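You operate a simulated robot arm through the tools that you are given. There is no shell and no other tool.

You run a simulated robot arm. Do the job below in one go: nothing can be reset, and whatever is moved stays where it is left.

Task
Nest the three trays and lay the sheet in the top one.
Fine: the white tray in the grey one, the third on top; the sheet is in the orange-handled drawer; shut it again.

The check looks at the end state, three seconds after you hand in, the way a careful person would. Anything else that was tipped, shoved, dropped, spilled or broken makes it a failure. Flat cloth is picked up by pressing the open fingertips on it (5 to 10 N) and closing them slowly along it; thin cloth reads only 2 to 8 mm in the jaws.

Robot
A 7-joint arm with a fingered hand, fixed in place. Base frame: the origin is at the foot of the arm, x ahead of it, y to its left, z up. Units: mm, rad, N and s.
Its first joint turns from -2.007 to 2.007 rad. Payload 5 kg.
The TCP is the grasp point between the finger pads, 32 mm short of the fingertips. In the tool frame z runs along the fingers and y along their closing line. The gripper opens to 160 mm. The gripper's body begins 89 mm behind the TCP. The gripper is a hand of 4 fingers: y runs from the thumb to the fingers, the wrist lies at [0, 0, -267] in the tool frame, and closing takes about 1.5 s.
Orientation is told as [roll, pitch, yaw] about the base's x, y, z axes, in that order, counted from this pose: with the fingers straight down and closing along the base's y, the tool's x points along the base's -x, its y along +y and its z along -z.

Tools
- The arm moves only by the tool drive_tool. Its argument "increments" is a list of rows, each a list of 2 entries, a list of its own where there are three numbers: the turn, a rotation vector about the tool's x, y, z in rad, then the shift along the tool's x, y, z in mm. In form: [[[wx, wy, wz], [x, y, z]], ...]. A call has 1 to 20 rows; each row is the pose to reach, as a shift and turn from the pose commanded when the call began, along the tool's axes at that moment. "claw" is the opening, from 0 (shut) to 1 (fully open), set as the call begins (left out, the last holds). A row lasts 0.2 s, in which the tool goes at most 50 mm and 0.15 rad; a call with a longer step from one row to the next is refused whole, and so is a gripper value outside its range. A pose out of reach is approached as far as the arm can. The call stops where the force on the tool passes 80 N (or 10 N more than at its start, if that is more) or the arm is blocked; 0.2 s more then pass. The fingers move at their own pace (about 45 mm/s each) and stop on an object; they squeeze with about 25 N. The grip force told is the motor's: it shows also when the fingers shut on nothing. Time passes only in rows, and 0.2 s behind the last, so rows that repeat a pose let the fingers close. The reply holds the time, the measured pose of the TCP, the force on the tool along the base axes, the opening and the grip force, in the units named above and with some noise, with the torque about the TCP (base axes, N m) and any sound that the robot's microphone picked up, and new pictures: "show" is both (left out), scene, wrist or none.
- Cameras (640 x 400 px; columns grow to the right, rows downward): "scene" is fixed at [49.5, 500.6, 1630.5]; the picture's right is [0.29, -0.96, 0.00], its down [-0.75, -0.23, -0.62] and it looks along [0.59, 0.18, -0.79] (base axes); focal length 335 px, centre (320, 200). "wrist" rides on the gripper at [80, -4, -114] in the tool frame; the picture's right is [0.05, 1.00, 0.00], its down [-0.82, 0.04, -0.58] and it looks along [-0.58, 0.03, 0.82] (tool axes); focal length 265 px, centre (320, 200).
- move_column(by): slides the trunk up (or, below 0, down) by that many mm; the arm rides with it, the base frame stays. It gives what a move gives, with no picture.
- curl_fingers(finger1, finger2, finger3, thumb_bend): sets how far each is bent, from 0 (flat) to 1 (curled in); at 0.3 the hand is open as for a grip, at 0.7 the pads meet at the TCP. One left out holds its place. A second passes; each finger stops where it meets its share of the squeeze, and holds until it gets a number again. A gripper value or a shape takes the hand back. It gives what a move gives, with no picture; readings hold the bend of each and the force on the fingers (four entries, about 0 where the hand has none), thumb and palm.
- preshape(shape): the hand has 4 fingers and takes this shape, open, in about a second: jaw (thumb against the fingers, like two jaws); tri (thumb and two fingers); tip (a fingertip pinch); poke (one finger out to press); point (the index stretched); flat (the hand flat); cup (the hand cupped); fist (a fist). The gripper value then closes the fingers along that shape, each until it touches; the sizes above hold for jaw. It gives what a move gives, with no picture.
- measure_at(camera, pixels): there is no depth. For up to 12 entries [column, row, z] of the newest picture of that camera ("zoom" is the newest enlarged one), the place [x, y] in the base frame at which the ray of that pixel passes the height z, good to about 2 mm. The clock stands still meanwhile.
- enlarge(camera, box): a new picture of the part [left, top, right, bottom] of that camera's present view, enlarged. The clock stands still meanwhile.
- close_job(): hands the job in; it is judged then, once.

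Open the gripper and draw the arm clear of the work before you hand the job in, unless the task says otherwise.

The tools are called after "Call:" as a command line: name --argument value ..., lists and objects as JSON in quotes. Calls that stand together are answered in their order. drive_tool: Moves the arm, as the interface text tells. Its arguments: {"type":"object","properties":{"increments":{"type":"array","items":{"type":"array"}},"claw":{"type":"number"},"show":{"type":"string","enum":["both","scene","wrist","none"]}},"required":["increments"]} The other tools are called the same way: move_column (by) slides the trunk up or down; preshape (shape) gives the hand a shape; curl_fingers (finger1, finger2, finger3, thumb_bend) moves the fingers one by one; measure_at (camera, pixels) gives the place at which the rays of pixels pass given heights; enlarge (camera, box) takes an enlarged picture of a part of a camera's view; close_job () hands the job in.

At the start:

```text
clock: 0.0
position: [686.0, 268.8, 1162.8]
orientation: [0.002, 0.001, 0.001]
contact_force: [0.4, 0.5, -0.3]
ft_torque: [0.01, -0.01, -0.01]
grip_width: 159.8
grip_force: 0.1
shape: jaw
bend: [0.3, 0.3, 0.3, 0.3]
finger forces: [0.0, 0.0, 0.0, 0.0, 0.1, 0.0]
trunk travel left (down, up): [-700.0, 290.0]
```

scene: 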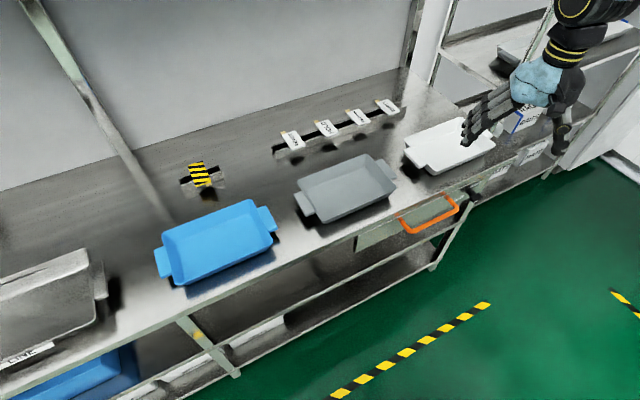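
wrist: 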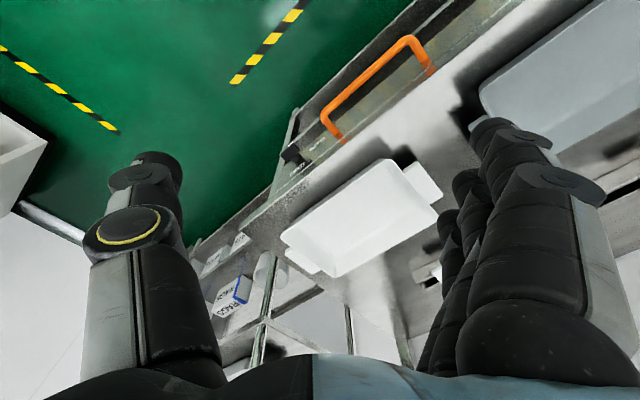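

The scene shows a blue tray (~215,243), a grey tray (~345,188), a white tray (~450,145), and an orange handle (~430,215). I enlarge these parts to see more detail.

Call:
enlarge --camera "scene" --box '[140, 90, 400, 300]'

Call:
enlarge --camera "scene" --box '[330, 80, 570, 250]'

Call:
enlarge --camera "wrist" --box '[180, 0, 640, 300]'

```text
1.90 times, centred on (270, 195) of scene
```

zoom: 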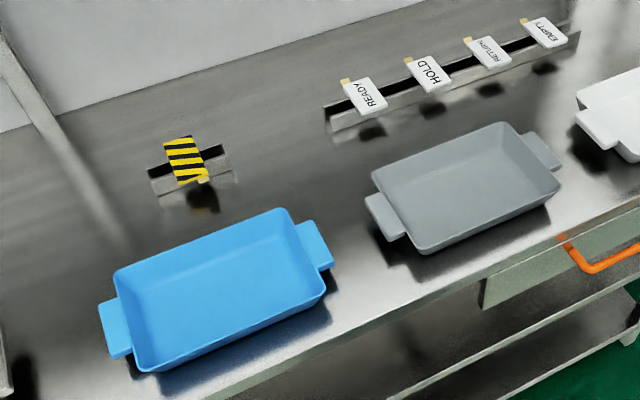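

```text
2.35 times, centred on (450, 165) of scene
```

zoom: 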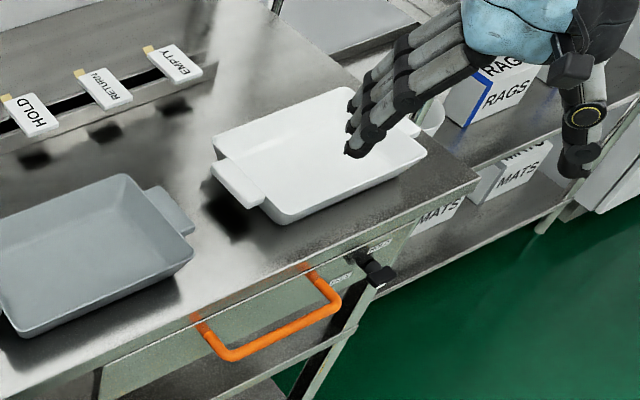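

```text
1.33 times, centred on (410, 150) of wrist
```

zoom: 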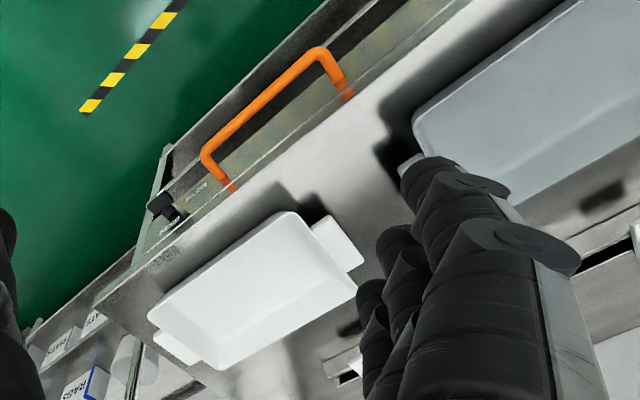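

To the right of the drawer (scene ~470,192) there is a black knob with labels, which may be a latch. I zoom in on it, and on the left-hand rack tray, which could also matter.

Call:
enlarge --camera "scene" --box '[420, 160, 520, 222]'

Call:
enlarge --camera "scene" --box '[340, 170, 500, 270]'

Call:
enlarge --camera "wrist" --box '[250, 110, 350, 180]'

Call:
enlarge --camera "scene" --box '[0, 230, 160, 400]'

```text
6.40 times, centred on (470, 191) of scene
```

zoom: 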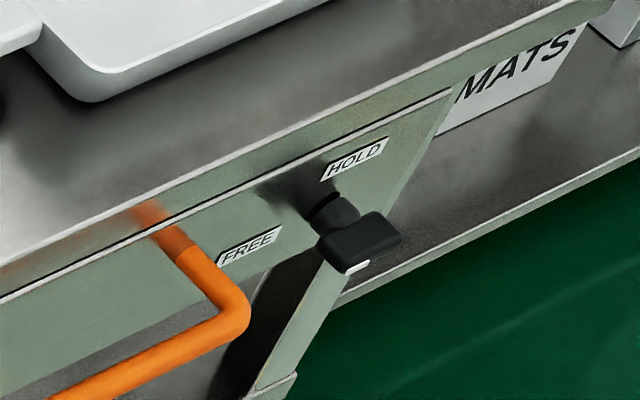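

```text
4.00 times, centred on (420, 220) of scene
```

zoom: 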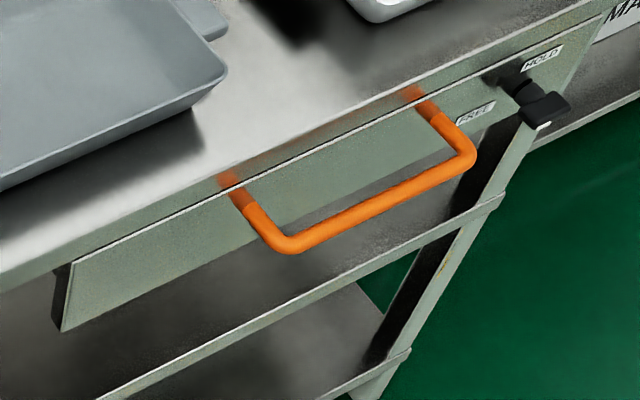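

```text
5.71 times, centred on (300, 145) of wrist
```

zoom: 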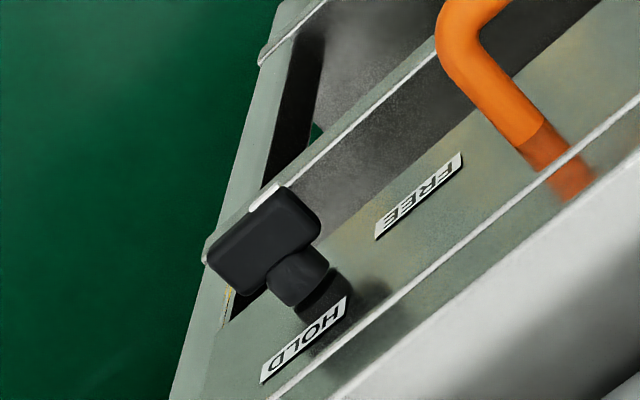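

```text
2.35 times, centred on (80, 315) of scene
```

zoom: 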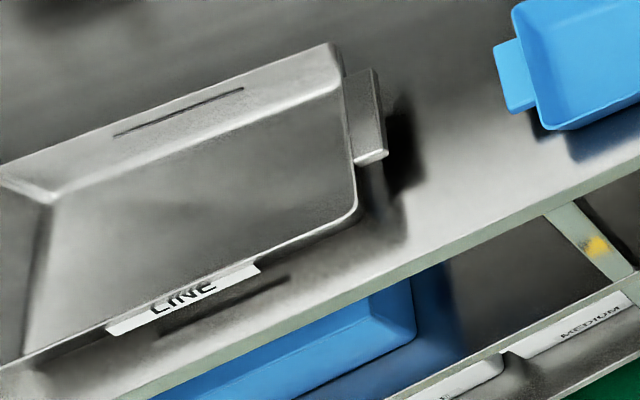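

The knob looks like a HOLD/FREE latch for the drawer. I triangulate a few features (table corner, handle corners, white tray) by reading rays at two heights from both cameras.

Call:
measure_at --camera "scene" --pixels '[[517, 159.5, 600], [517, 159.5, 900], [412.7, 233, 600], [412.7, 233, 900], [456.4, 207.5, 600], [456.4, 207.5, 900], [433, 174.4, 600], [433, 174.4, 900]]'

Call:
measure_at --camera "wrist" --pixels '[[243.5, 229, 600], [243.5, 229, 900], [411.5, 37.5, 600], [411.5, 37.5, 900], [324, 116, 600], [324, 116, 900]]'

```text
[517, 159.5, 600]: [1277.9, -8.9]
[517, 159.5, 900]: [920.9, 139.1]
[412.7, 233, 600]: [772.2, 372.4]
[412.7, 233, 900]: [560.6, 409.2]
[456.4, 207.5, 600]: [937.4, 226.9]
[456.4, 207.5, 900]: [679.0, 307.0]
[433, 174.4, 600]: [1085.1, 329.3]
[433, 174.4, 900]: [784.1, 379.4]
```

```text
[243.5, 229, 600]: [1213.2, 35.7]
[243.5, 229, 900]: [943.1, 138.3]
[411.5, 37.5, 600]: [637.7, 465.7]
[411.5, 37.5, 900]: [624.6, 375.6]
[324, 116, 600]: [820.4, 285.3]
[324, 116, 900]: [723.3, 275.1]
```

The table edge runs diagonally at z ≈ 860 and the handle sits near (690, 340, 808). Next I read the positions of tray corners and lugs at plausible heights.

Call:
measure_at --camera "scene" --pixels '[[345, 188, 870], [215, 243, 870], [450, 150, 870], [60, 300, 870], [155, 262, 900], [272, 213, 900], [308, 213, 900], [386, 166, 900], [410, 153, 900], [180, 320, 870], [560, 140, 870]]'

Call:
enlarge --camera "scene" --box '[150, 180, 290, 290]'

Call:
enlarge --camera "scene" --box '[280, 140, 410, 235]'

Call:
enlarge --camera "scene" --box '[390, 100, 520, 190]'

```text
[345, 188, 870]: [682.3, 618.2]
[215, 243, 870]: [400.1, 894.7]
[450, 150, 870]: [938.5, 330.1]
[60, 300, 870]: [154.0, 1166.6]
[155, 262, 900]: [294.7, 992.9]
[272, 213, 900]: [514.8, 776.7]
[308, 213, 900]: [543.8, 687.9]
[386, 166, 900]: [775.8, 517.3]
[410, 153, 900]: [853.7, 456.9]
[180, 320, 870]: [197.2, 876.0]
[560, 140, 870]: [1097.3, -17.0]
```

```text
3.64 times, centred on (220, 235) of scene
```

zoom: 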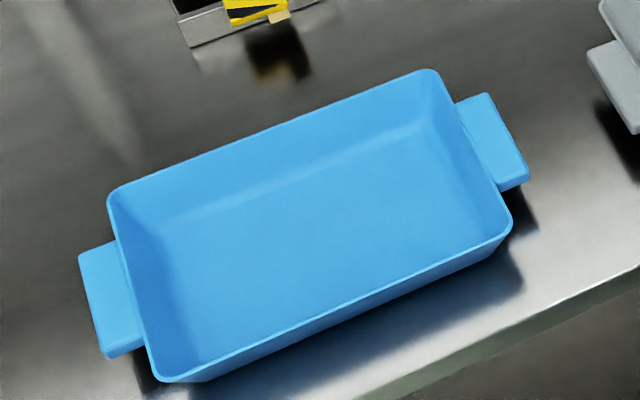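

```text
4.21 times, centred on (345, 188) of scene
```

zoom: 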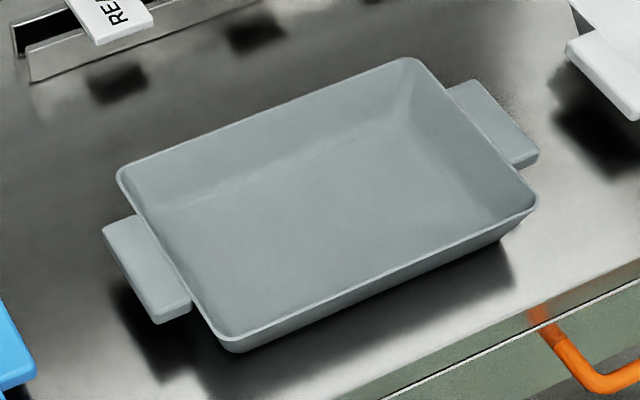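

```text
4.44 times, centred on (455, 145) of scene
```

zoom: 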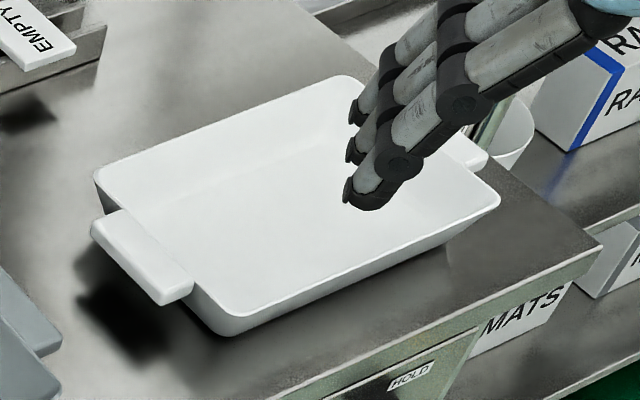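

The trays taper and have lugs at their short ends, and their long axes run along the table edge. I yaw the tool by about −0.757 rad so it closes across the table edge, and move up and left to view the white tray and drawer front from the wrist camera.

Call:
drive_tool --increments '[[[0, 0, 0.126], [-16, 28, -6]], [[0, 0, 0.252], [-33, 57, -12]], [[0, 0, 0.378], [-50, 85, -18]], [[0, 0, 0.505], [-66, 114, -25]], [[0, 0, 0.631], [-82, 142, -31]], [[0, 0, 0.757], [-99, 171, -37]], [[0, 0, 0.757], [-99, 171, -37]]]'

```text
clock: 1.6
position: [782.9, 440.6, 1198.8]
orientation: [0.0, 0.0, -0.759]
contact_force: [-0.5, 0.3, -0.2]
ft_torque: [-0.01, -0.02, 0.0]
grip_width: 159.7
grip_force: 0.0
shape: jaw
bend: [0.3, 0.3, 0.3, 0.3]
finger forces: [0.1, 0.0, 0.0, 0.1, 0.0, 0.0]
trunk travel left (down, up): [-700.0, 290.0]
```

scene: 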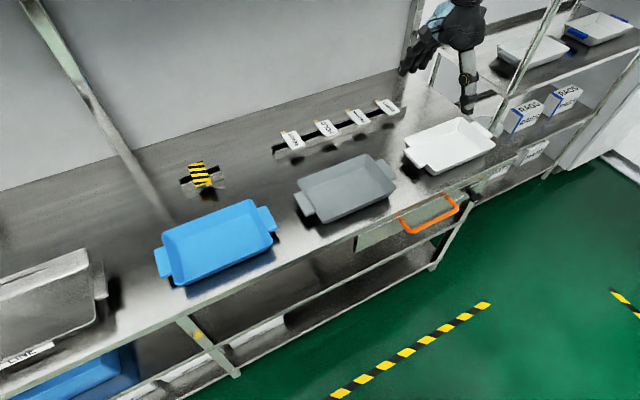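
wrist: 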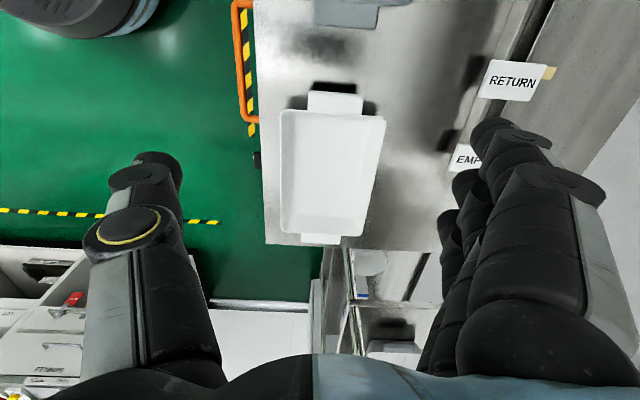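

The white tray is now unobstructed in both views (wrist ~330,175; scene ~450,145). I zoom in on each to read corner pixels for triangulation.

Call:
enlarge --camera "wrist" --box '[230, 70, 430, 260]'

Call:
enlarge --camera "scene" --box '[390, 100, 520, 181]'

Call:
enlarge --camera "wrist" --box '[220, 120, 300, 170]'

Call:
enlarge --camera "scene" --box '[450, 180, 490, 205]'

```text
2.11 times, centred on (330, 165) of wrist
```

zoom: 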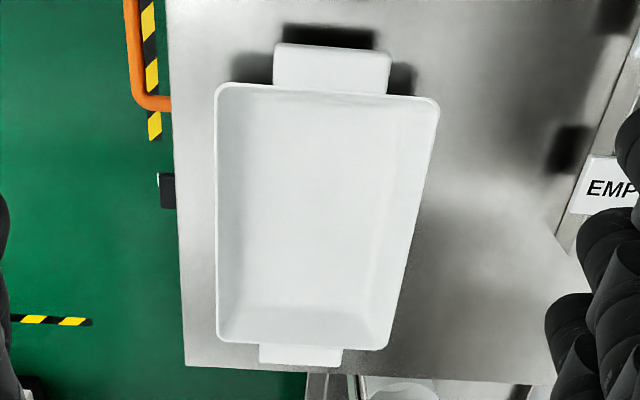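

```text
4.92 times, centred on (455, 140) of scene
```

zoom: 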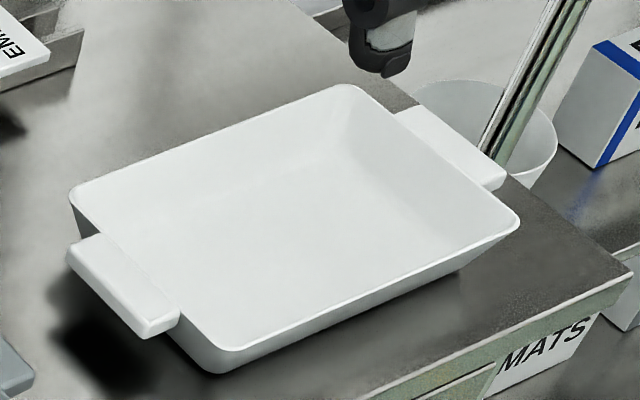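

```text
8.00 times, centred on (260, 145) of wrist
```

zoom: 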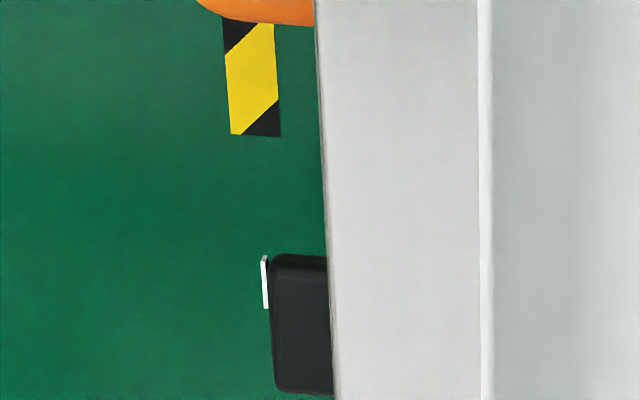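

```text
16.00 times, centred on (470, 192) of scene
```

zoom: 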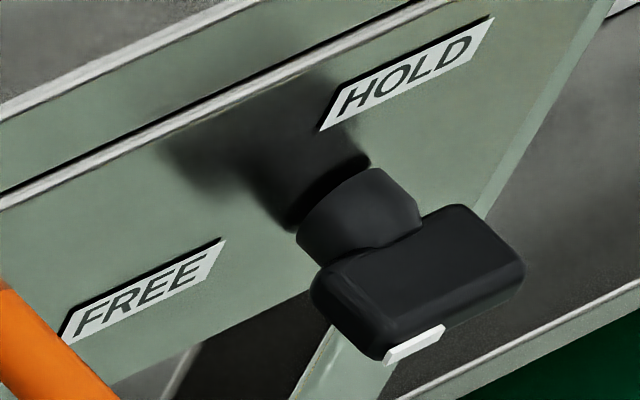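

The knob's white mark is on the FREE side, so the drawer is probably unlatched already. I triangulate the white tray rim corners using the same corners in both pictures.

Call:
measure_at --camera "wrist" --pixels '[[280.1, 112.7, 880], [280.1, 112.7, 940], [386.1, 116.5, 880], [386.1, 116.5, 940], [350.9, 235.3, 880], [350.9, 235.3, 940], [271.1, 232.9, 880], [271.1, 232.9, 940], [265.5, 243, 800], [265.5, 243, 900]]'

Call:
measure_at --camera "scene" --pixels '[[433.7, 170.5, 880], [433.7, 170.5, 940], [404.2, 139, 880], [404.2, 139, 940], [461.1, 116.6, 880], [461.1, 116.6, 940], [495.2, 144.5, 880], [495.2, 144.5, 940], [517.5, 159.5, 800], [517.5, 159.5, 900]]'

```text
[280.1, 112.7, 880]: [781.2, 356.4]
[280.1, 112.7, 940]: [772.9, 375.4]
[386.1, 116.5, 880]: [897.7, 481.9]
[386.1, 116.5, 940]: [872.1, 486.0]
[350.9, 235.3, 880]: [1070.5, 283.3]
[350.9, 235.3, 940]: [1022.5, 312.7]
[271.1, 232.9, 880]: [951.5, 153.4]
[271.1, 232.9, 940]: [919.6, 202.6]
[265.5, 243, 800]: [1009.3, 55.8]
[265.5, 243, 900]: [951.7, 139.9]
```

```text
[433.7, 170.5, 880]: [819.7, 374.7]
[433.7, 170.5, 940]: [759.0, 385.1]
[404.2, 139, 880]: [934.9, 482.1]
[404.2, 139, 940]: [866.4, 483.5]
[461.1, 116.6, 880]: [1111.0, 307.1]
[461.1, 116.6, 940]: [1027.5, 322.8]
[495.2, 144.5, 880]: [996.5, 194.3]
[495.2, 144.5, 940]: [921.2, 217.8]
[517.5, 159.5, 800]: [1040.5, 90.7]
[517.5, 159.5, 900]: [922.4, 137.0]
```

From the scene at rim height ≈935 the white tray is about 150 × 232 mm at ~44°. I measure the grey and blue rims the same way.

Call:
measure_at --camera "scene" --pixels '[[324.8, 223.6, 935], [297.5, 182.1, 935], [365.2, 154.7, 935], [396.1, 188, 935], [177.4, 283.9, 935], [161.8, 233.6, 935], [250.2, 199.3, 935], [272.7, 240.5, 935], [250, 288.5, 870], [420, 206.5, 870]]'

Call:
enlarge --camera "scene" --box '[180, 140, 420, 290]'

```text
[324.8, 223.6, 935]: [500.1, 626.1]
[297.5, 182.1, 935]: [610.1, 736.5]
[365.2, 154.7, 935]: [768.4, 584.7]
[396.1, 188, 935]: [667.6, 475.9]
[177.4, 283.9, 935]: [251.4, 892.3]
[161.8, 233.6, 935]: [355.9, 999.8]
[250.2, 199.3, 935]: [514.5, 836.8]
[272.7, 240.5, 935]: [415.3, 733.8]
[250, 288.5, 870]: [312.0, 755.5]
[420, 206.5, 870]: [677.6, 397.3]
```

```text
2.67 times, centred on (300, 215) of scene
```

zoom: 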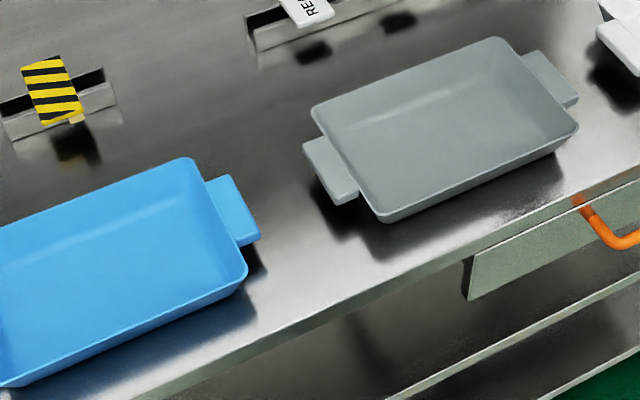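

Grey rim centre ≈(637,606), blue ≈(384,866), white ≈(899,351), all about 150 mm wide. I hover over the middle of the white tray's front wall (~845,300) with the jaws half open to check alignment from the wrist camera.

Call:
drive_tool --claw 0.5 --increments '[[[0, 0, 0.006], [-24, -10, 32]], [[0, 0, 0.012], [-47, -20, 64]], [[0, 0, 0.018], [-71, -30, 96]], [[0, 0, 0.024], [-95, -39, 128]], [[0, 0, 0.03], [-118, -49, 160]], [[0, 0, 0.033], [-142, -59, 192]], [[0, 0, 0.033], [-142, -59, 192]], [[0, 0, 0.033], [-142, -59, 192]]]'

```text
clock: 3.4
position: [847.8, 298.7, 1007.9]
orientation: [0.0, -0.001, -0.791]
contact_force: [0.6, 0.2, 0.2]
ft_torque: [-0.01, 0.01, -0.05]
grip_width: 80.9
grip_force: 0.0
shape: jaw
bend: [0.72, 0.72, 0.72, 0.7]
finger forces: [0.1, 0.0, 0.1, 0.0, 0.0, 0.0]
trunk travel left (down, up): [-700.0, 290.0]
```

scene: 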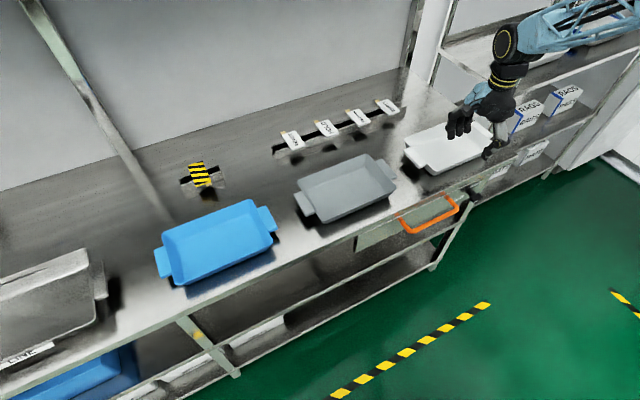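
wrist: 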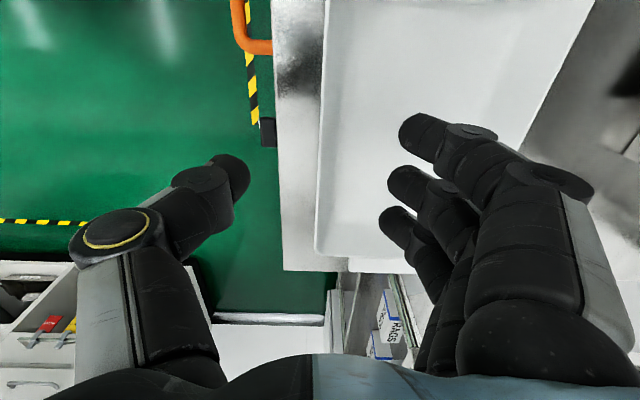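

The front rim (x≈320 px) lies centred between the thumb (235,185) and the fingers (400,130–220). I descend 66 mm so the tips straddle the wall, without closing yet.

Call:
drive_tool --increments '[[[0, 0, 0], [0, 0, 22]], [[0, 0, 0], [0, 0, 44]], [[0, 0, 0], [0, 0, 66]], [[0, 0, 0], [0, 0, 66]]]'

Call:
enlarge --camera "scene" --box '[390, 80, 530, 180]'

```text
clock: 4.4
position: [845.9, 298.8, 941.8]
orientation: [0.0, -0.002, -0.789]
contact_force: [0.4, -0.8, -0.5]
ft_torque: [-0.01, 0.05, 0.0]
grip_width: 80.9
grip_force: 0.1
shape: jaw
bend: [0.72, 0.72, 0.72, 0.7]
finger forces: [0.0, 0.0, 0.0, 0.1, 0.0, 0.1]
trunk travel left (down, up): [-700.0, 290.0]
```

scene: 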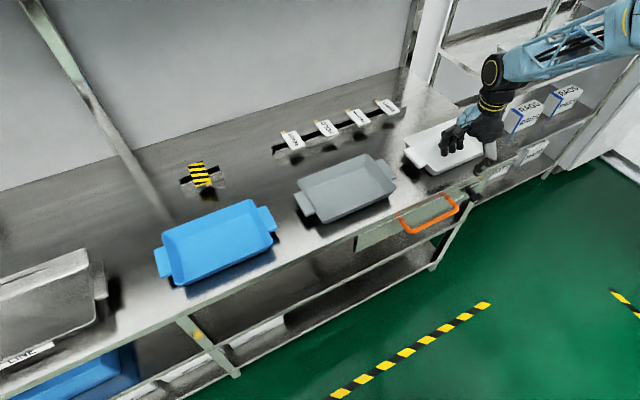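
wrist: 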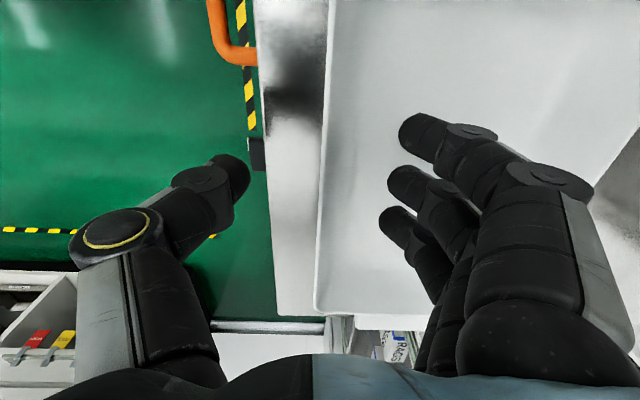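

```text
4.00 times, centred on (460, 130) of scene
```

zoom: 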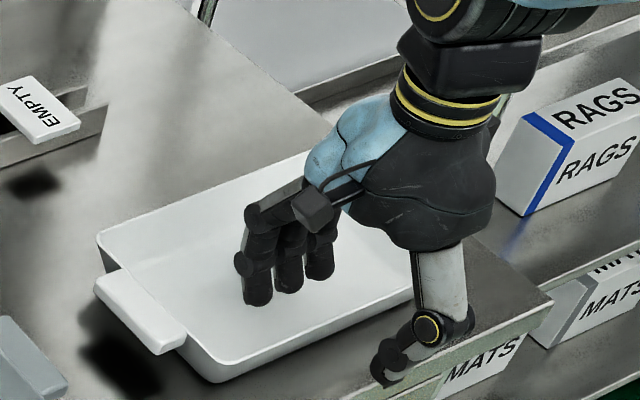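

From the corner's shift between the two wrist pictures the rim is at z ≈ 925, so the tips are ~15 mm below it. I go 10 mm deeper, then close on the wall.

Call:
drive_tool --increments '[[[0, 0, 0], [0, 0, 10]], [[0, 0, 0], [0, 0, 10]]]' --show "none"

Call:
drive_tool --claw 0.0 --increments '[[[0, 0, 0], [0, 0, 0]], [[0, 0, 0], [0, 0, 0]], [[0, 0, 0], [0, 0, 0]], [[0, 0, 0], [0, 0, 0]], [[0, 0, 0], [0, 0, 0]], [[0, 0, 0], [0, 0, 0]], [[0, 0, 0], [0, 0, 0]]]'

Call:
enlarge --camera "scene" --box '[390, 80, 530, 180]'

```text
clock: 5.0
position: [846.6, 297.7, 931.7]
orientation: [-0.001, 0.0, -0.791]
contact_force: [-0.4, -0.9, -0.2]
ft_torque: [-0.02, 0.03, 0.0]
grip_width: 80.9
grip_force: 0.1
shape: jaw
bend: [0.72, 0.72, 0.72, 0.7]
finger forces: [0.0, 0.0, 0.0, 0.1, 0.0, 0.0]
trunk travel left (down, up): [-700.0, 290.0]
```

```text
clock: 6.6
position: [847.3, 297.8, 931.8]
orientation: [0.001, 0.001, -0.791]
contact_force: [0.9, 0.9, -0.4]
ft_torque: [0.1, -0.16, -0.01]
grip_width: 0.2
grip_force: 25.0
shape: jaw
bend: [0.7, 0.7, 0.7, 0.7]
finger forces: [7.4, 7.4, 7.6, 0.0, 21.5, 0.1]
trunk travel left (down, up): [-700.0, 290.0]
```

scene: 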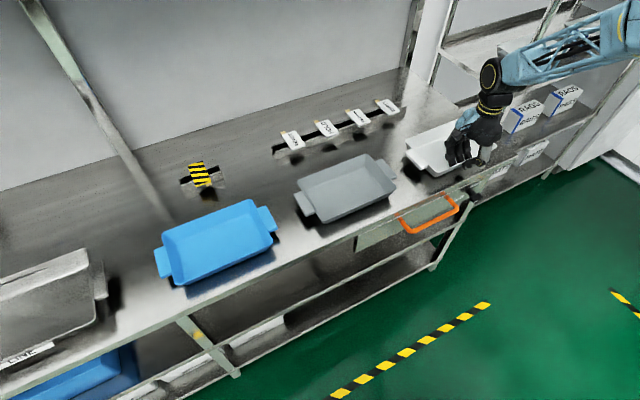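
wrist: 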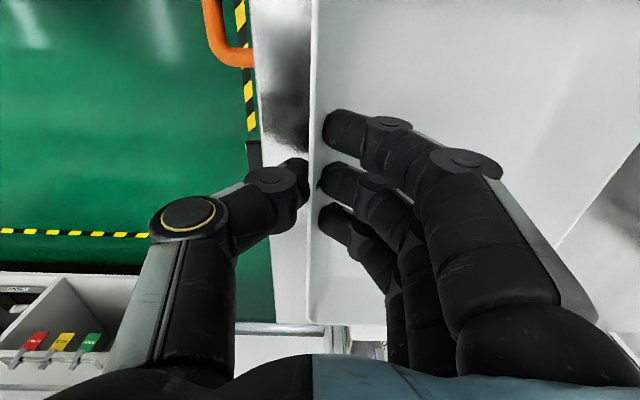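

```text
4.00 times, centred on (460, 130) of scene
```

zoom: 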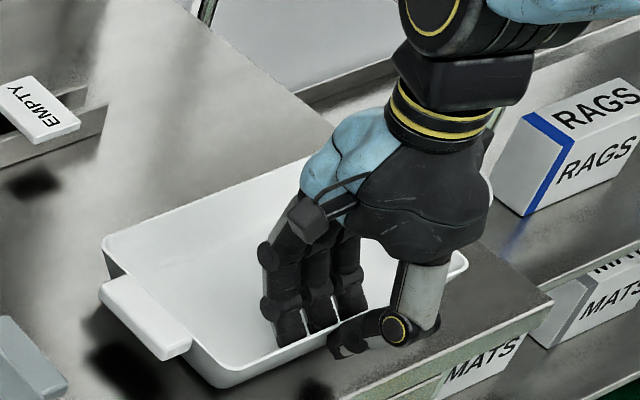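

The fingers are inside and the thumb outside the wall, though the width reads only 0.2 mm. I lift slowly by 20 mm to see whether the tray comes along.

Call:
drive_tool --increments '[[[0, 0, 0], [0, 0, -4]], [[0, 0, 0], [0, 0, -8]], [[0, 0, 0], [0, 0, -12]], [[0, 0, 0], [0, 0, -16]], [[0, 0, 0], [0, 0, -20]], [[0, 0, 0], [0, 0, -20]]]'

Call:
enlarge --camera "scene" --box '[390, 80, 530, 180]'

```text
clock: 8.0
position: [847.6, 298.7, 951.1]
orientation: [0.001, 0.0, -0.791]
contact_force: [0.0, -0.1, -0.7]
ft_torque: [0.09, -0.04, 0.02]
grip_width: 0.1
grip_force: 25.2
shape: jaw
bend: [0.7, 0.7, 0.7, 0.71]
finger forces: [7.2, 7.1, 7.3, 0.0, 21.5, 0.0]
trunk travel left (down, up): [-700.0, 290.0]
```

scene: 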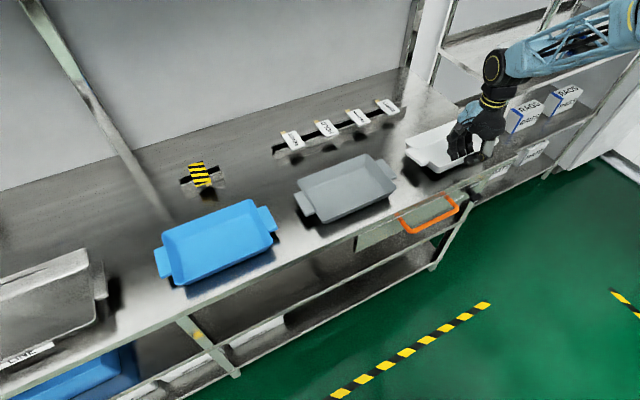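
wrist: 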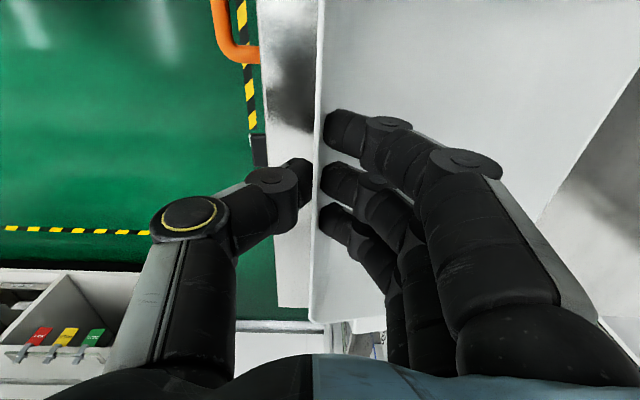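

```text
4.00 times, centred on (460, 130) of scene
```

zoom: 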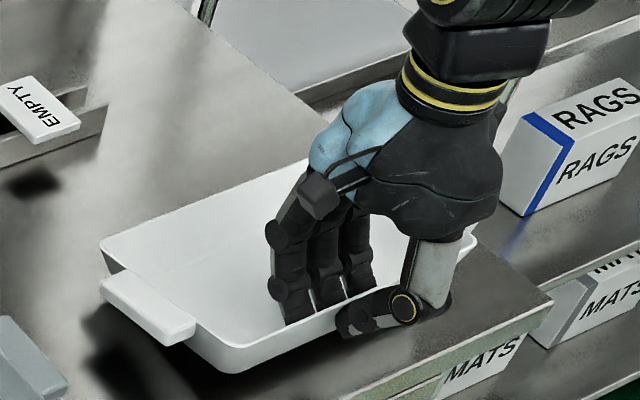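

The front of the tray has come up with the hand and the back may still be on the table. I lift another 50 mm to see whether it hangs free and how much it tilts.

Call:
drive_tool --increments '[[[0, 0, 0], [0, 0, -8]], [[0, 0, 0], [0, 0, -16]], [[0, 0, 0], [0, 0, -24]], [[0, 0, 0], [0, 0, -32]], [[0, 0, 0], [0, 0, -40]], [[0, 0, 0], [0, 0, -50]], [[0, 0, 0], [0, 0, -50]]]'

Call:
enlarge --camera "scene" --box '[390, 80, 530, 180]'

```text
clock: 9.6
position: [848.1, 300.3, 1000.6]
orientation: [0.001, 0.0, -0.791]
contact_force: [0.1, -0.2, -1.5]
ft_torque: [-0.06, 0.01, -0.03]
grip_width: 0.0
grip_force: 25.7
shape: jaw
bend: [0.7, 0.7, 0.7, 0.71]
finger forces: [7.9, 7.8, 7.9, 0.0, 23.0, 0.0]
trunk travel left (down, up): [-700.0, 290.0]
```

scene: 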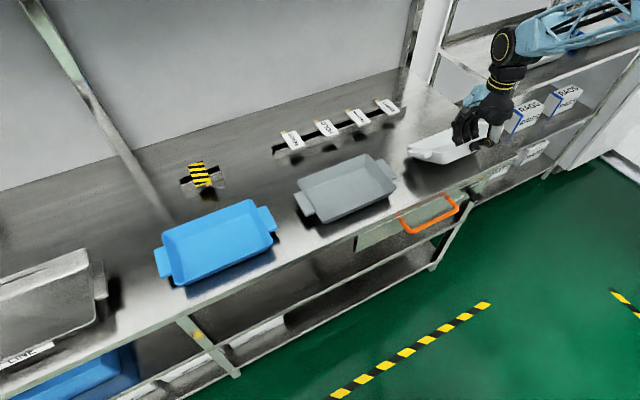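
wrist: 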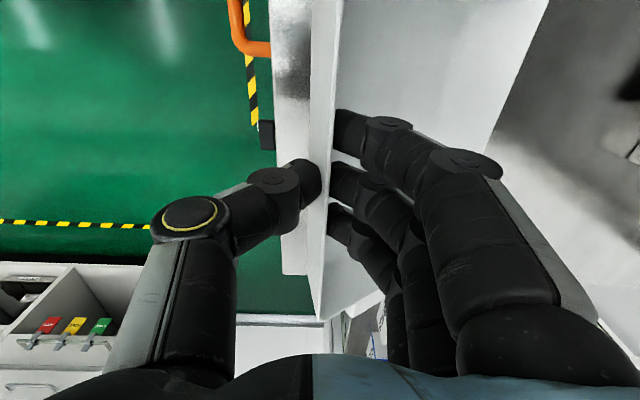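

```text
4.00 times, centred on (460, 130) of scene
```

zoom: 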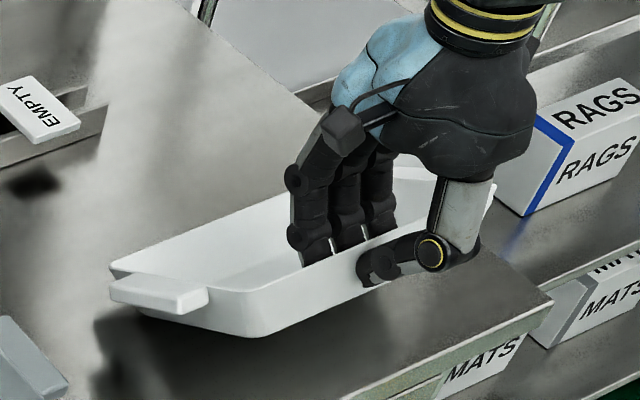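

The tray only pivots in the pinch (front up ~70 mm, back edge still on the table), so a single-wall pinch won't carry it level. I set it back down and release; next I'll grip it across its ~150 mm width over the centre.

Call:
drive_tool --increments '[[[0, 0, 0], [0, 0, 12]], [[0, 0, 0], [0, 0, 24]], [[0, 0, 0], [0, 0, 36]], [[0, 0, 0], [0, 0, 48]], [[0, 0, 0], [0, 0, 56]], [[0, 0, 0], [0, 0, 62]], [[0, 0, 0], [0, 0, 68]], [[0, 0, 0], [0, 0, 68]]]' --show "none"

Call:
drive_tool --claw 0.5 --increments '[[[0, 0, 0], [0, 0, 0]], [[0, 0, 0], [0, 0, 0]], [[0, 0, 0], [0, 0, 0]], [[0, 0, 0], [0, 0, 0]], [[0, 0, 0], [0, 0, 0]]]'

Call:
enlarge --camera "scene" --box '[390, 80, 530, 180]'

```text
clock: 11.4
position: [848.0, 299.5, 934.0]
orientation: [0.0, -0.001, -0.789]
contact_force: [-0.1, -0.9, 0.0]
ft_torque: [0.14, -0.13, -0.01]
grip_width: 0.1
grip_force: 25.3
shape: jaw
bend: [0.7, 0.7, 0.7, 0.7]
finger forces: [8.6, 8.2, 8.1, 0.0, 25.0, 0.0]
trunk travel left (down, up): [-700.0, 290.0]
```

```text
clock: 12.6
position: [848.0, 299.1, 934.5]
orientation: [0.0, 0.0, -0.789]
contact_force: [-0.2, 0.4, 0.2]
ft_torque: [0.02, 0.0, -0.03]
grip_width: 79.3
grip_force: 0.0
shape: jaw
bend: [0.72, 0.72, 0.72, 0.7]
finger forces: [0.1, 0.0, 0.0, 0.0, 0.1, 0.0]
trunk travel left (down, up): [-700.0, 290.0]
```

scene: 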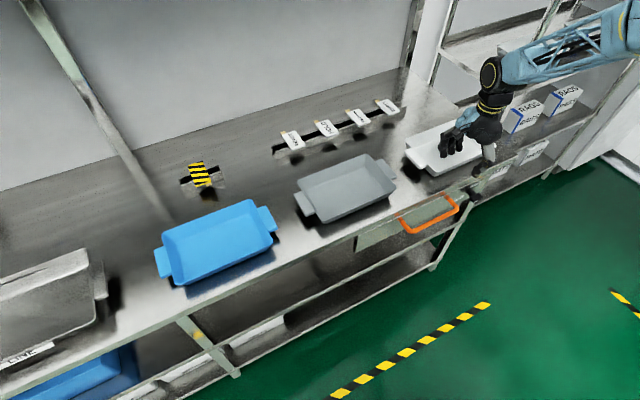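
wrist: 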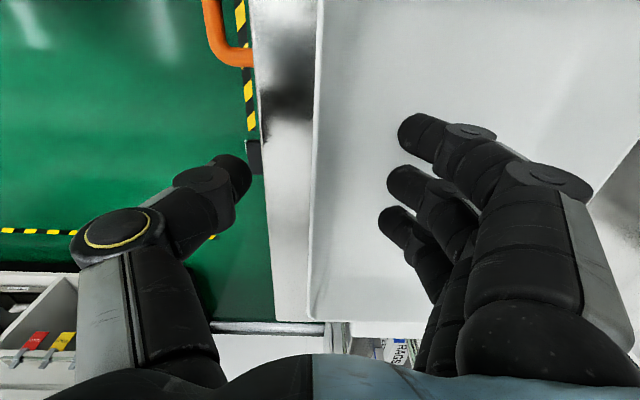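

```text
4.00 times, centred on (460, 130) of scene
```

zoom: 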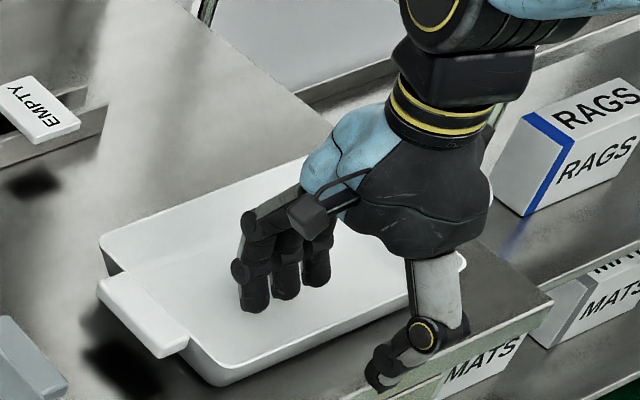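

The tray is back down, flush. I rise 90 mm, open fully, and move 75 mm along the tool y to centre over the tray.

Call:
drive_tool --increments '[[[0, 0, 0], [0, 0, -45]], [[0, 0, 0], [0, 0, -90]], [[0, 0, 0], [0, 38, -90]], [[0, 0, 0], [0, 75, -90]], [[0, 0, 0], [0, 75, -90]]]' --show "none"

Call:
drive_tool --claw 1.0 --increments '[[[0, 0, 0], [0, 0, 0]], [[0, 0, 0], [0, 0, 0]], [[0, 0, 0], [0, 0, 0]], [[0, 0, 0], [0, 0, 0]], [[0, 0, 0], [0, 0, 0]], [[0, 0, 0], [0, 0, 0]]]'

Call:
enlarge --camera "scene" --box '[390, 80, 530, 180]'

```text
clock: 13.8
position: [901.2, 351.5, 1026.1]
orientation: [-0.001, 0.0, -0.791]
contact_force: [0.3, 0.0, -0.3]
ft_torque: [-0.05, 0.04, -0.04]
grip_width: 79.8
grip_force: 0.1
shape: jaw
bend: [0.72, 0.72, 0.72, 0.7]
finger forces: [0.1, 0.0, 0.0, 0.0, 0.0, 0.0]
trunk travel left (down, up): [-700.0, 290.0]
```

```text
clock: 15.2
position: [900.0, 352.0, 1025.4]
orientation: [0.0, 0.0, -0.792]
contact_force: [0.5, -0.1, -0.3]
ft_torque: [0.01, 0.0, 0.01]
grip_width: 160.1
grip_force: 0.1
shape: jaw
bend: [0.3, 0.3, 0.3, 0.3]
finger forces: [0.0, 0.1, 0.1, 0.0, 0.1, 0.1]
trunk travel left (down, up): [-700.0, 290.0]
```

scene: 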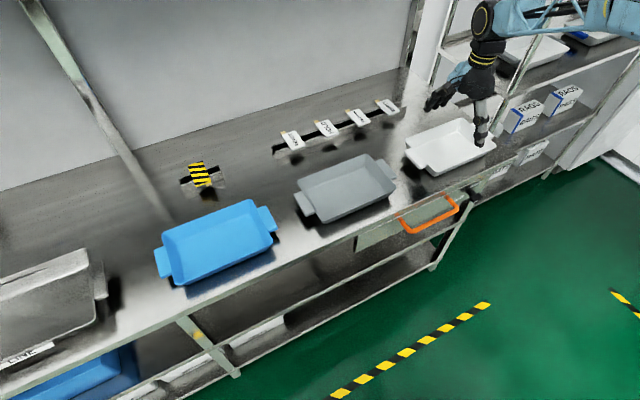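
wrist: 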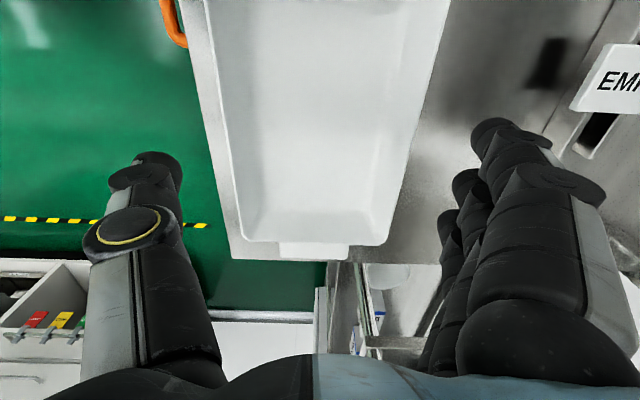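

```text
4.00 times, centred on (460, 130) of scene
```

zoom: 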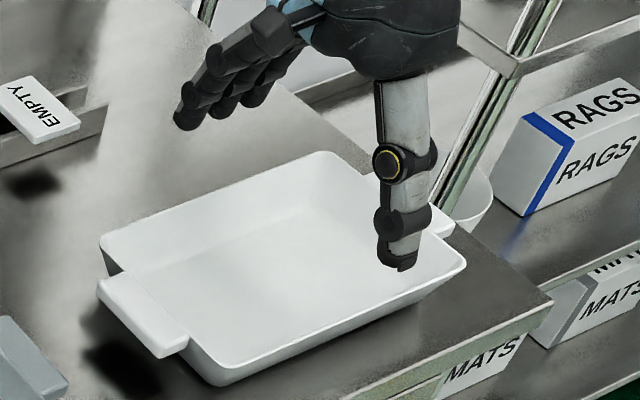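

The hand is centred over the tray (rim from u≈220 to 415, fingers and thumb outside it). I lower 93 mm so the tips pass about 25 mm below the rim on each side.

Call:
drive_tool --increments '[[[0, 0, 0], [0, 0, 20]], [[0, 0, 0], [0, 0, 40]], [[0, 0, 0], [0, 0, 60]], [[0, 0, 0], [0, 0, 78]], [[0, 0, 0], [0, 0, 93]], [[0, 0, 0], [0, 0, 93]]]'

Call:
enlarge --camera "scene" --box '[390, 80, 530, 180]'

```text
clock: 16.6
position: [901.1, 352.8, 930.9]
orientation: [0.0, 0.0, -0.789]
contact_force: [0.6, 0.7, 6.6]
ft_torque: [0.02, 0.02, -0.02]
grip_width: 160.1
grip_force: 0.1
shape: jaw
bend: [0.29, 0.29, 0.29, 0.29]
finger forces: [1.2, 1.2, 1.2, 0.0, 2.9, 0.0]
trunk travel left (down, up): [-700.0, 290.0]
```

scene: 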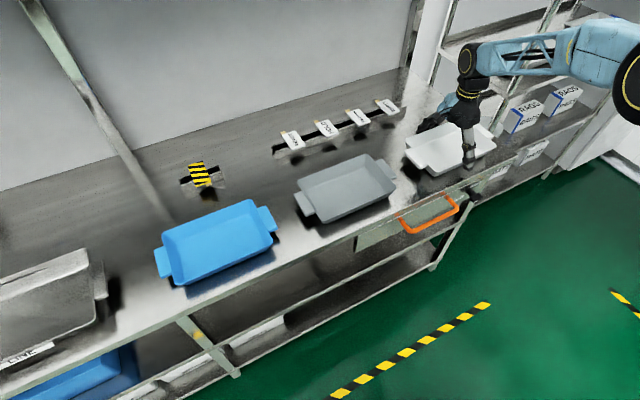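
wrist: 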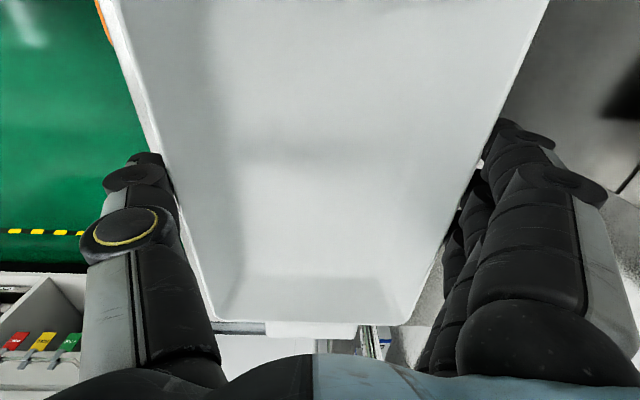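

```text
4.00 times, centred on (460, 130) of scene
```

zoom: 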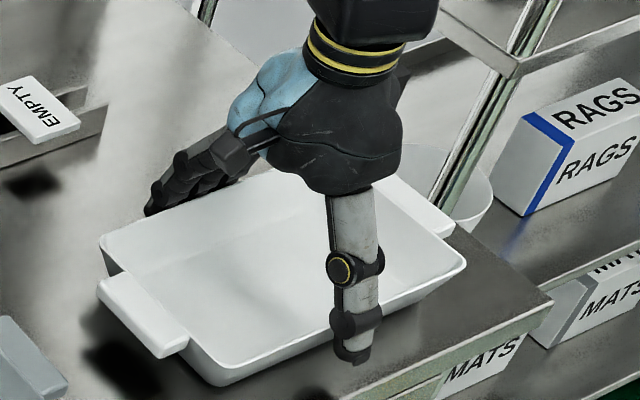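

Light contact on both sides (fingers 1.2 N each, thumb 2.9 N) shows the hand straddling the rim snugly. I close to squeeze the tray across its width.

Call:
drive_tool --claw 0.6 --increments '[[[0, 0, 0], [0, 0, 0]], [[0, 0, 0], [0, 0, 0]], [[0, 0, 0], [0, 0, 0]], [[0, 0, 0], [0, 0, 0]], [[0, 0, 0], [0, 0, 0]]]'

Call:
enlarge --camera "scene" --box '[390, 80, 530, 180]'

```text
clock: 17.8
position: [900.0, 352.3, 931.3]
orientation: [0.0, 0.0, -0.791]
contact_force: [1.0, 0.3, 3.1]
ft_torque: [0.24, -0.29, -0.05]
grip_width: 155.8
grip_force: 25.7
shape: jaw
bend: [0.35, 0.35, 0.35, 0.32]
finger forces: [10.7, 10.7, 10.7, 0.0, 30.8, 0.0]
trunk travel left (down, up): [-700.0, 290.0]
```

scene: 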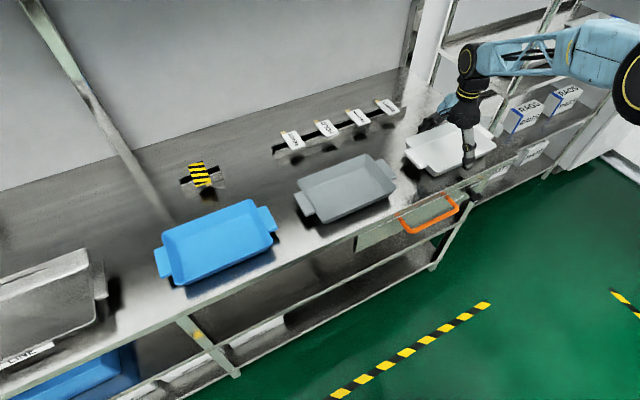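
wrist: 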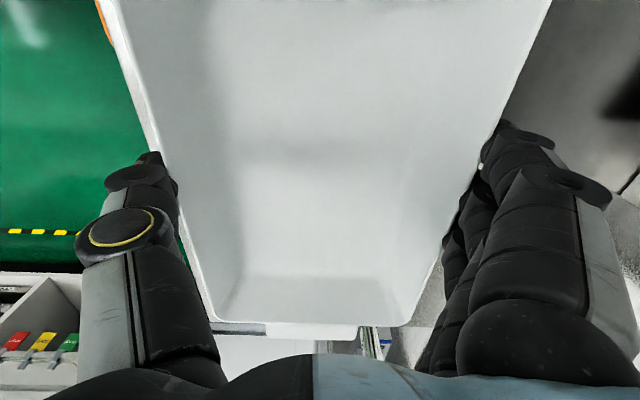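

```text
4.00 times, centred on (460, 130) of scene
```

zoom: 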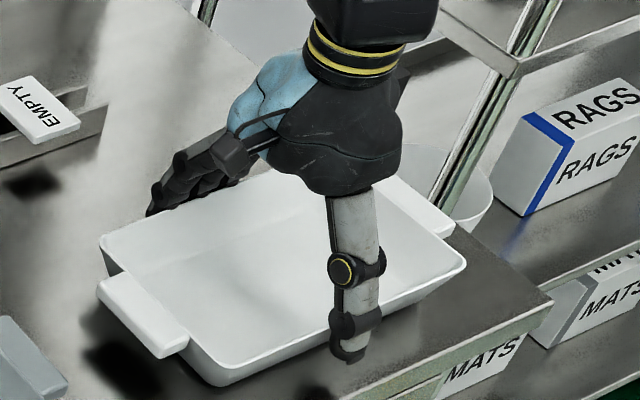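

The jaws grip at 155.8 mm with 25.7 N. I lift slowly 30 mm and check.

Call:
drive_tool --claw 0.0 --increments '[[[0, 0, 0], [0, 0, 0]], [[0, 0, 0], [0, 0, -4]], [[0, 0, 0], [0, 0, -8]], [[0, 0, 0], [0, 0, -14]], [[0, 0, 0], [0, 0, -22]], [[0, 0, 0], [0, 0, -30]], [[0, 0, 0], [0, 0, -30]]]'

Call:
enlarge --camera "scene" --box '[390, 80, 530, 180]'

```text
clock: 19.4
position: [900.8, 352.5, 961.8]
orientation: [-0.001, -0.001, -0.789]
contact_force: [0.0, -0.3, -1.8]
ft_torque: [0.03, -0.02, 0.01]
grip_width: 155.9
grip_force: 25.4
shape: jaw
bend: [0.35, 0.35, 0.35, 0.32]
finger forces: [10.6, 10.5, 10.5, 0.0, 31.1, 0.0]
trunk travel left (down, up): [-700.0, 290.0]
```

scene: 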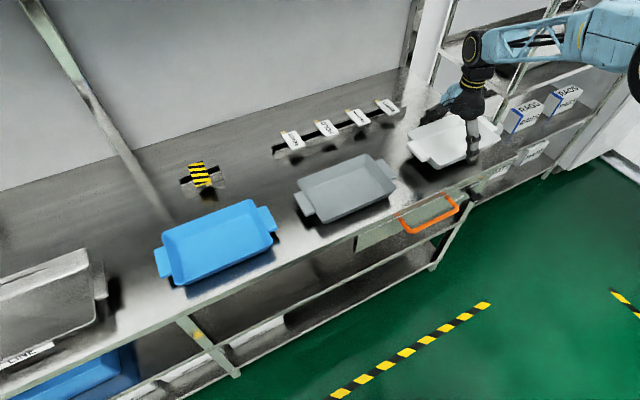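
wrist: 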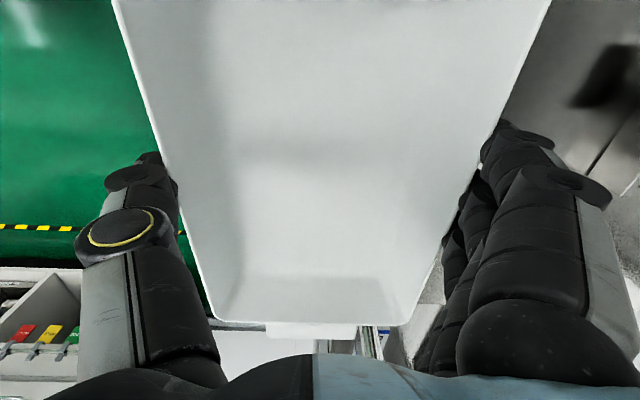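

```text
4.00 times, centred on (460, 130) of scene
```

zoom: 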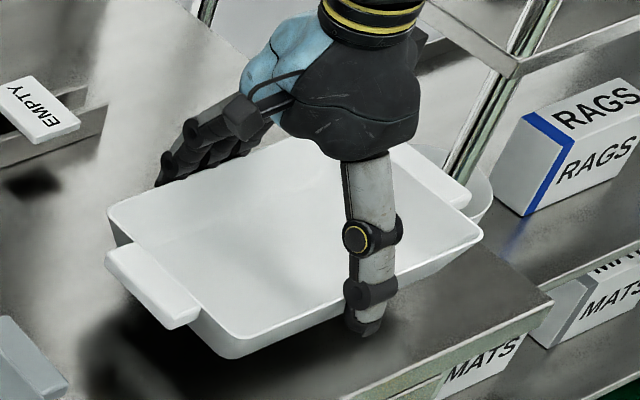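

The tray hangs level (1.8 N). I raise it 70 mm more, then carry it along the table to above the grey tray (~639,607), turning about 0.045 rad to match the grey tray's heading.

Call:
drive_tool --increments '[[[0, 0, 0], [0, 0, -20]], [[0, 0, 0], [0, 0, -45]], [[0, 0, 0], [0, 0, -70]], [[0, 0, 0], [15, 0, -70]], [[0, 0, -0.003], [40, 0, -70]], [[0, 0, -0.006], [67, -1, -70]], [[0, 0, -0.01], [95, -2, -70]], [[0, 0, -0.014], [123, -2, -70]], [[0, 0, -0.018], [151, -3, -70]], [[0, 0, -0.022], [179, -3, -70]], [[0, 0, -0.026], [207, -4, -70]], [[0, 0, -0.03], [235, -4, -70]], [[0, 0, -0.034], [263, -5, -70]], [[0, 0, -0.038], [291, -5, -70]], [[0, 0, -0.042], [319, -6, -70]], [[0, 0, -0.045], [344, -6, -70]], [[0, 0, -0.045], [360, -7, -70]], [[0, 0, -0.045], [365, -7, -70]], [[0, 0, -0.045], [365, -7, -70]]]'

Call:
enlarge --camera "scene" --box '[280, 110, 420, 210]'

```text
clock: 23.4
position: [639.3, 606.8, 1029.6]
orientation: [0.001, 0.0, -0.746]
contact_force: [0.9, 0.5, -3.8]
ft_torque: [0.0, 0.01, 0.01]
grip_width: 156.0
grip_force: 25.1
shape: jaw
bend: [0.35, 0.35, 0.35, 0.32]
finger forces: [10.2, 10.4, 10.2, 0.1, 30.8, 0.0]
trunk travel left (down, up): [-700.0, 290.0]
```

scene: 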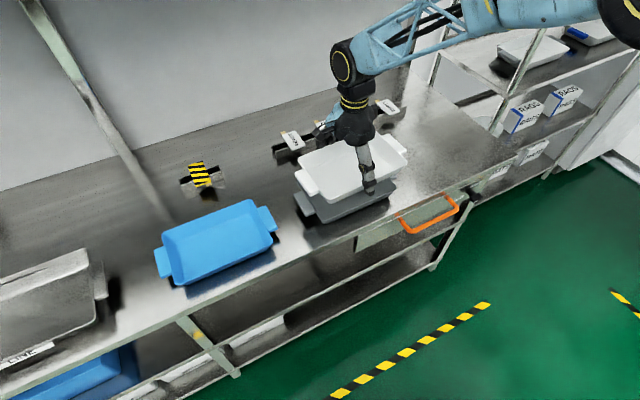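
wrist: 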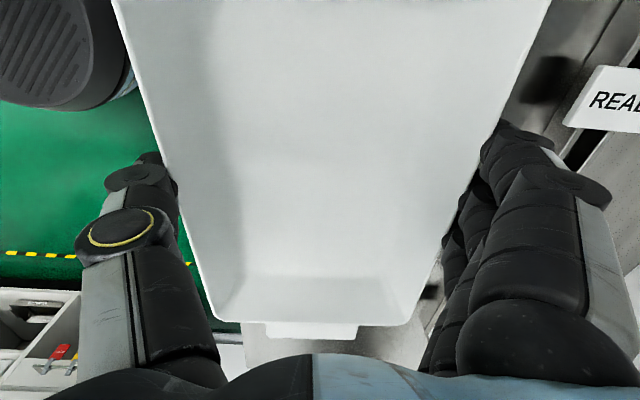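

```text
4.00 times, centred on (350, 160) of scene
```

zoom: 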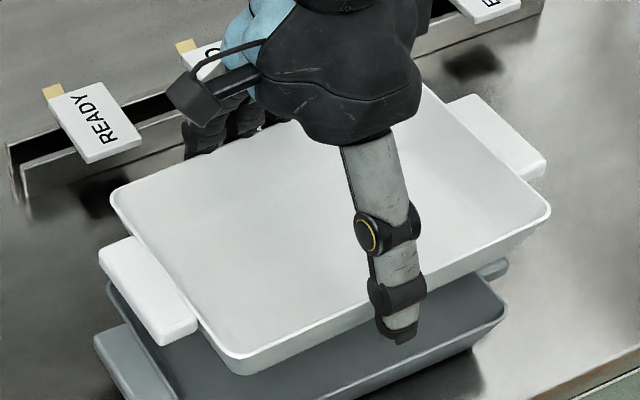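

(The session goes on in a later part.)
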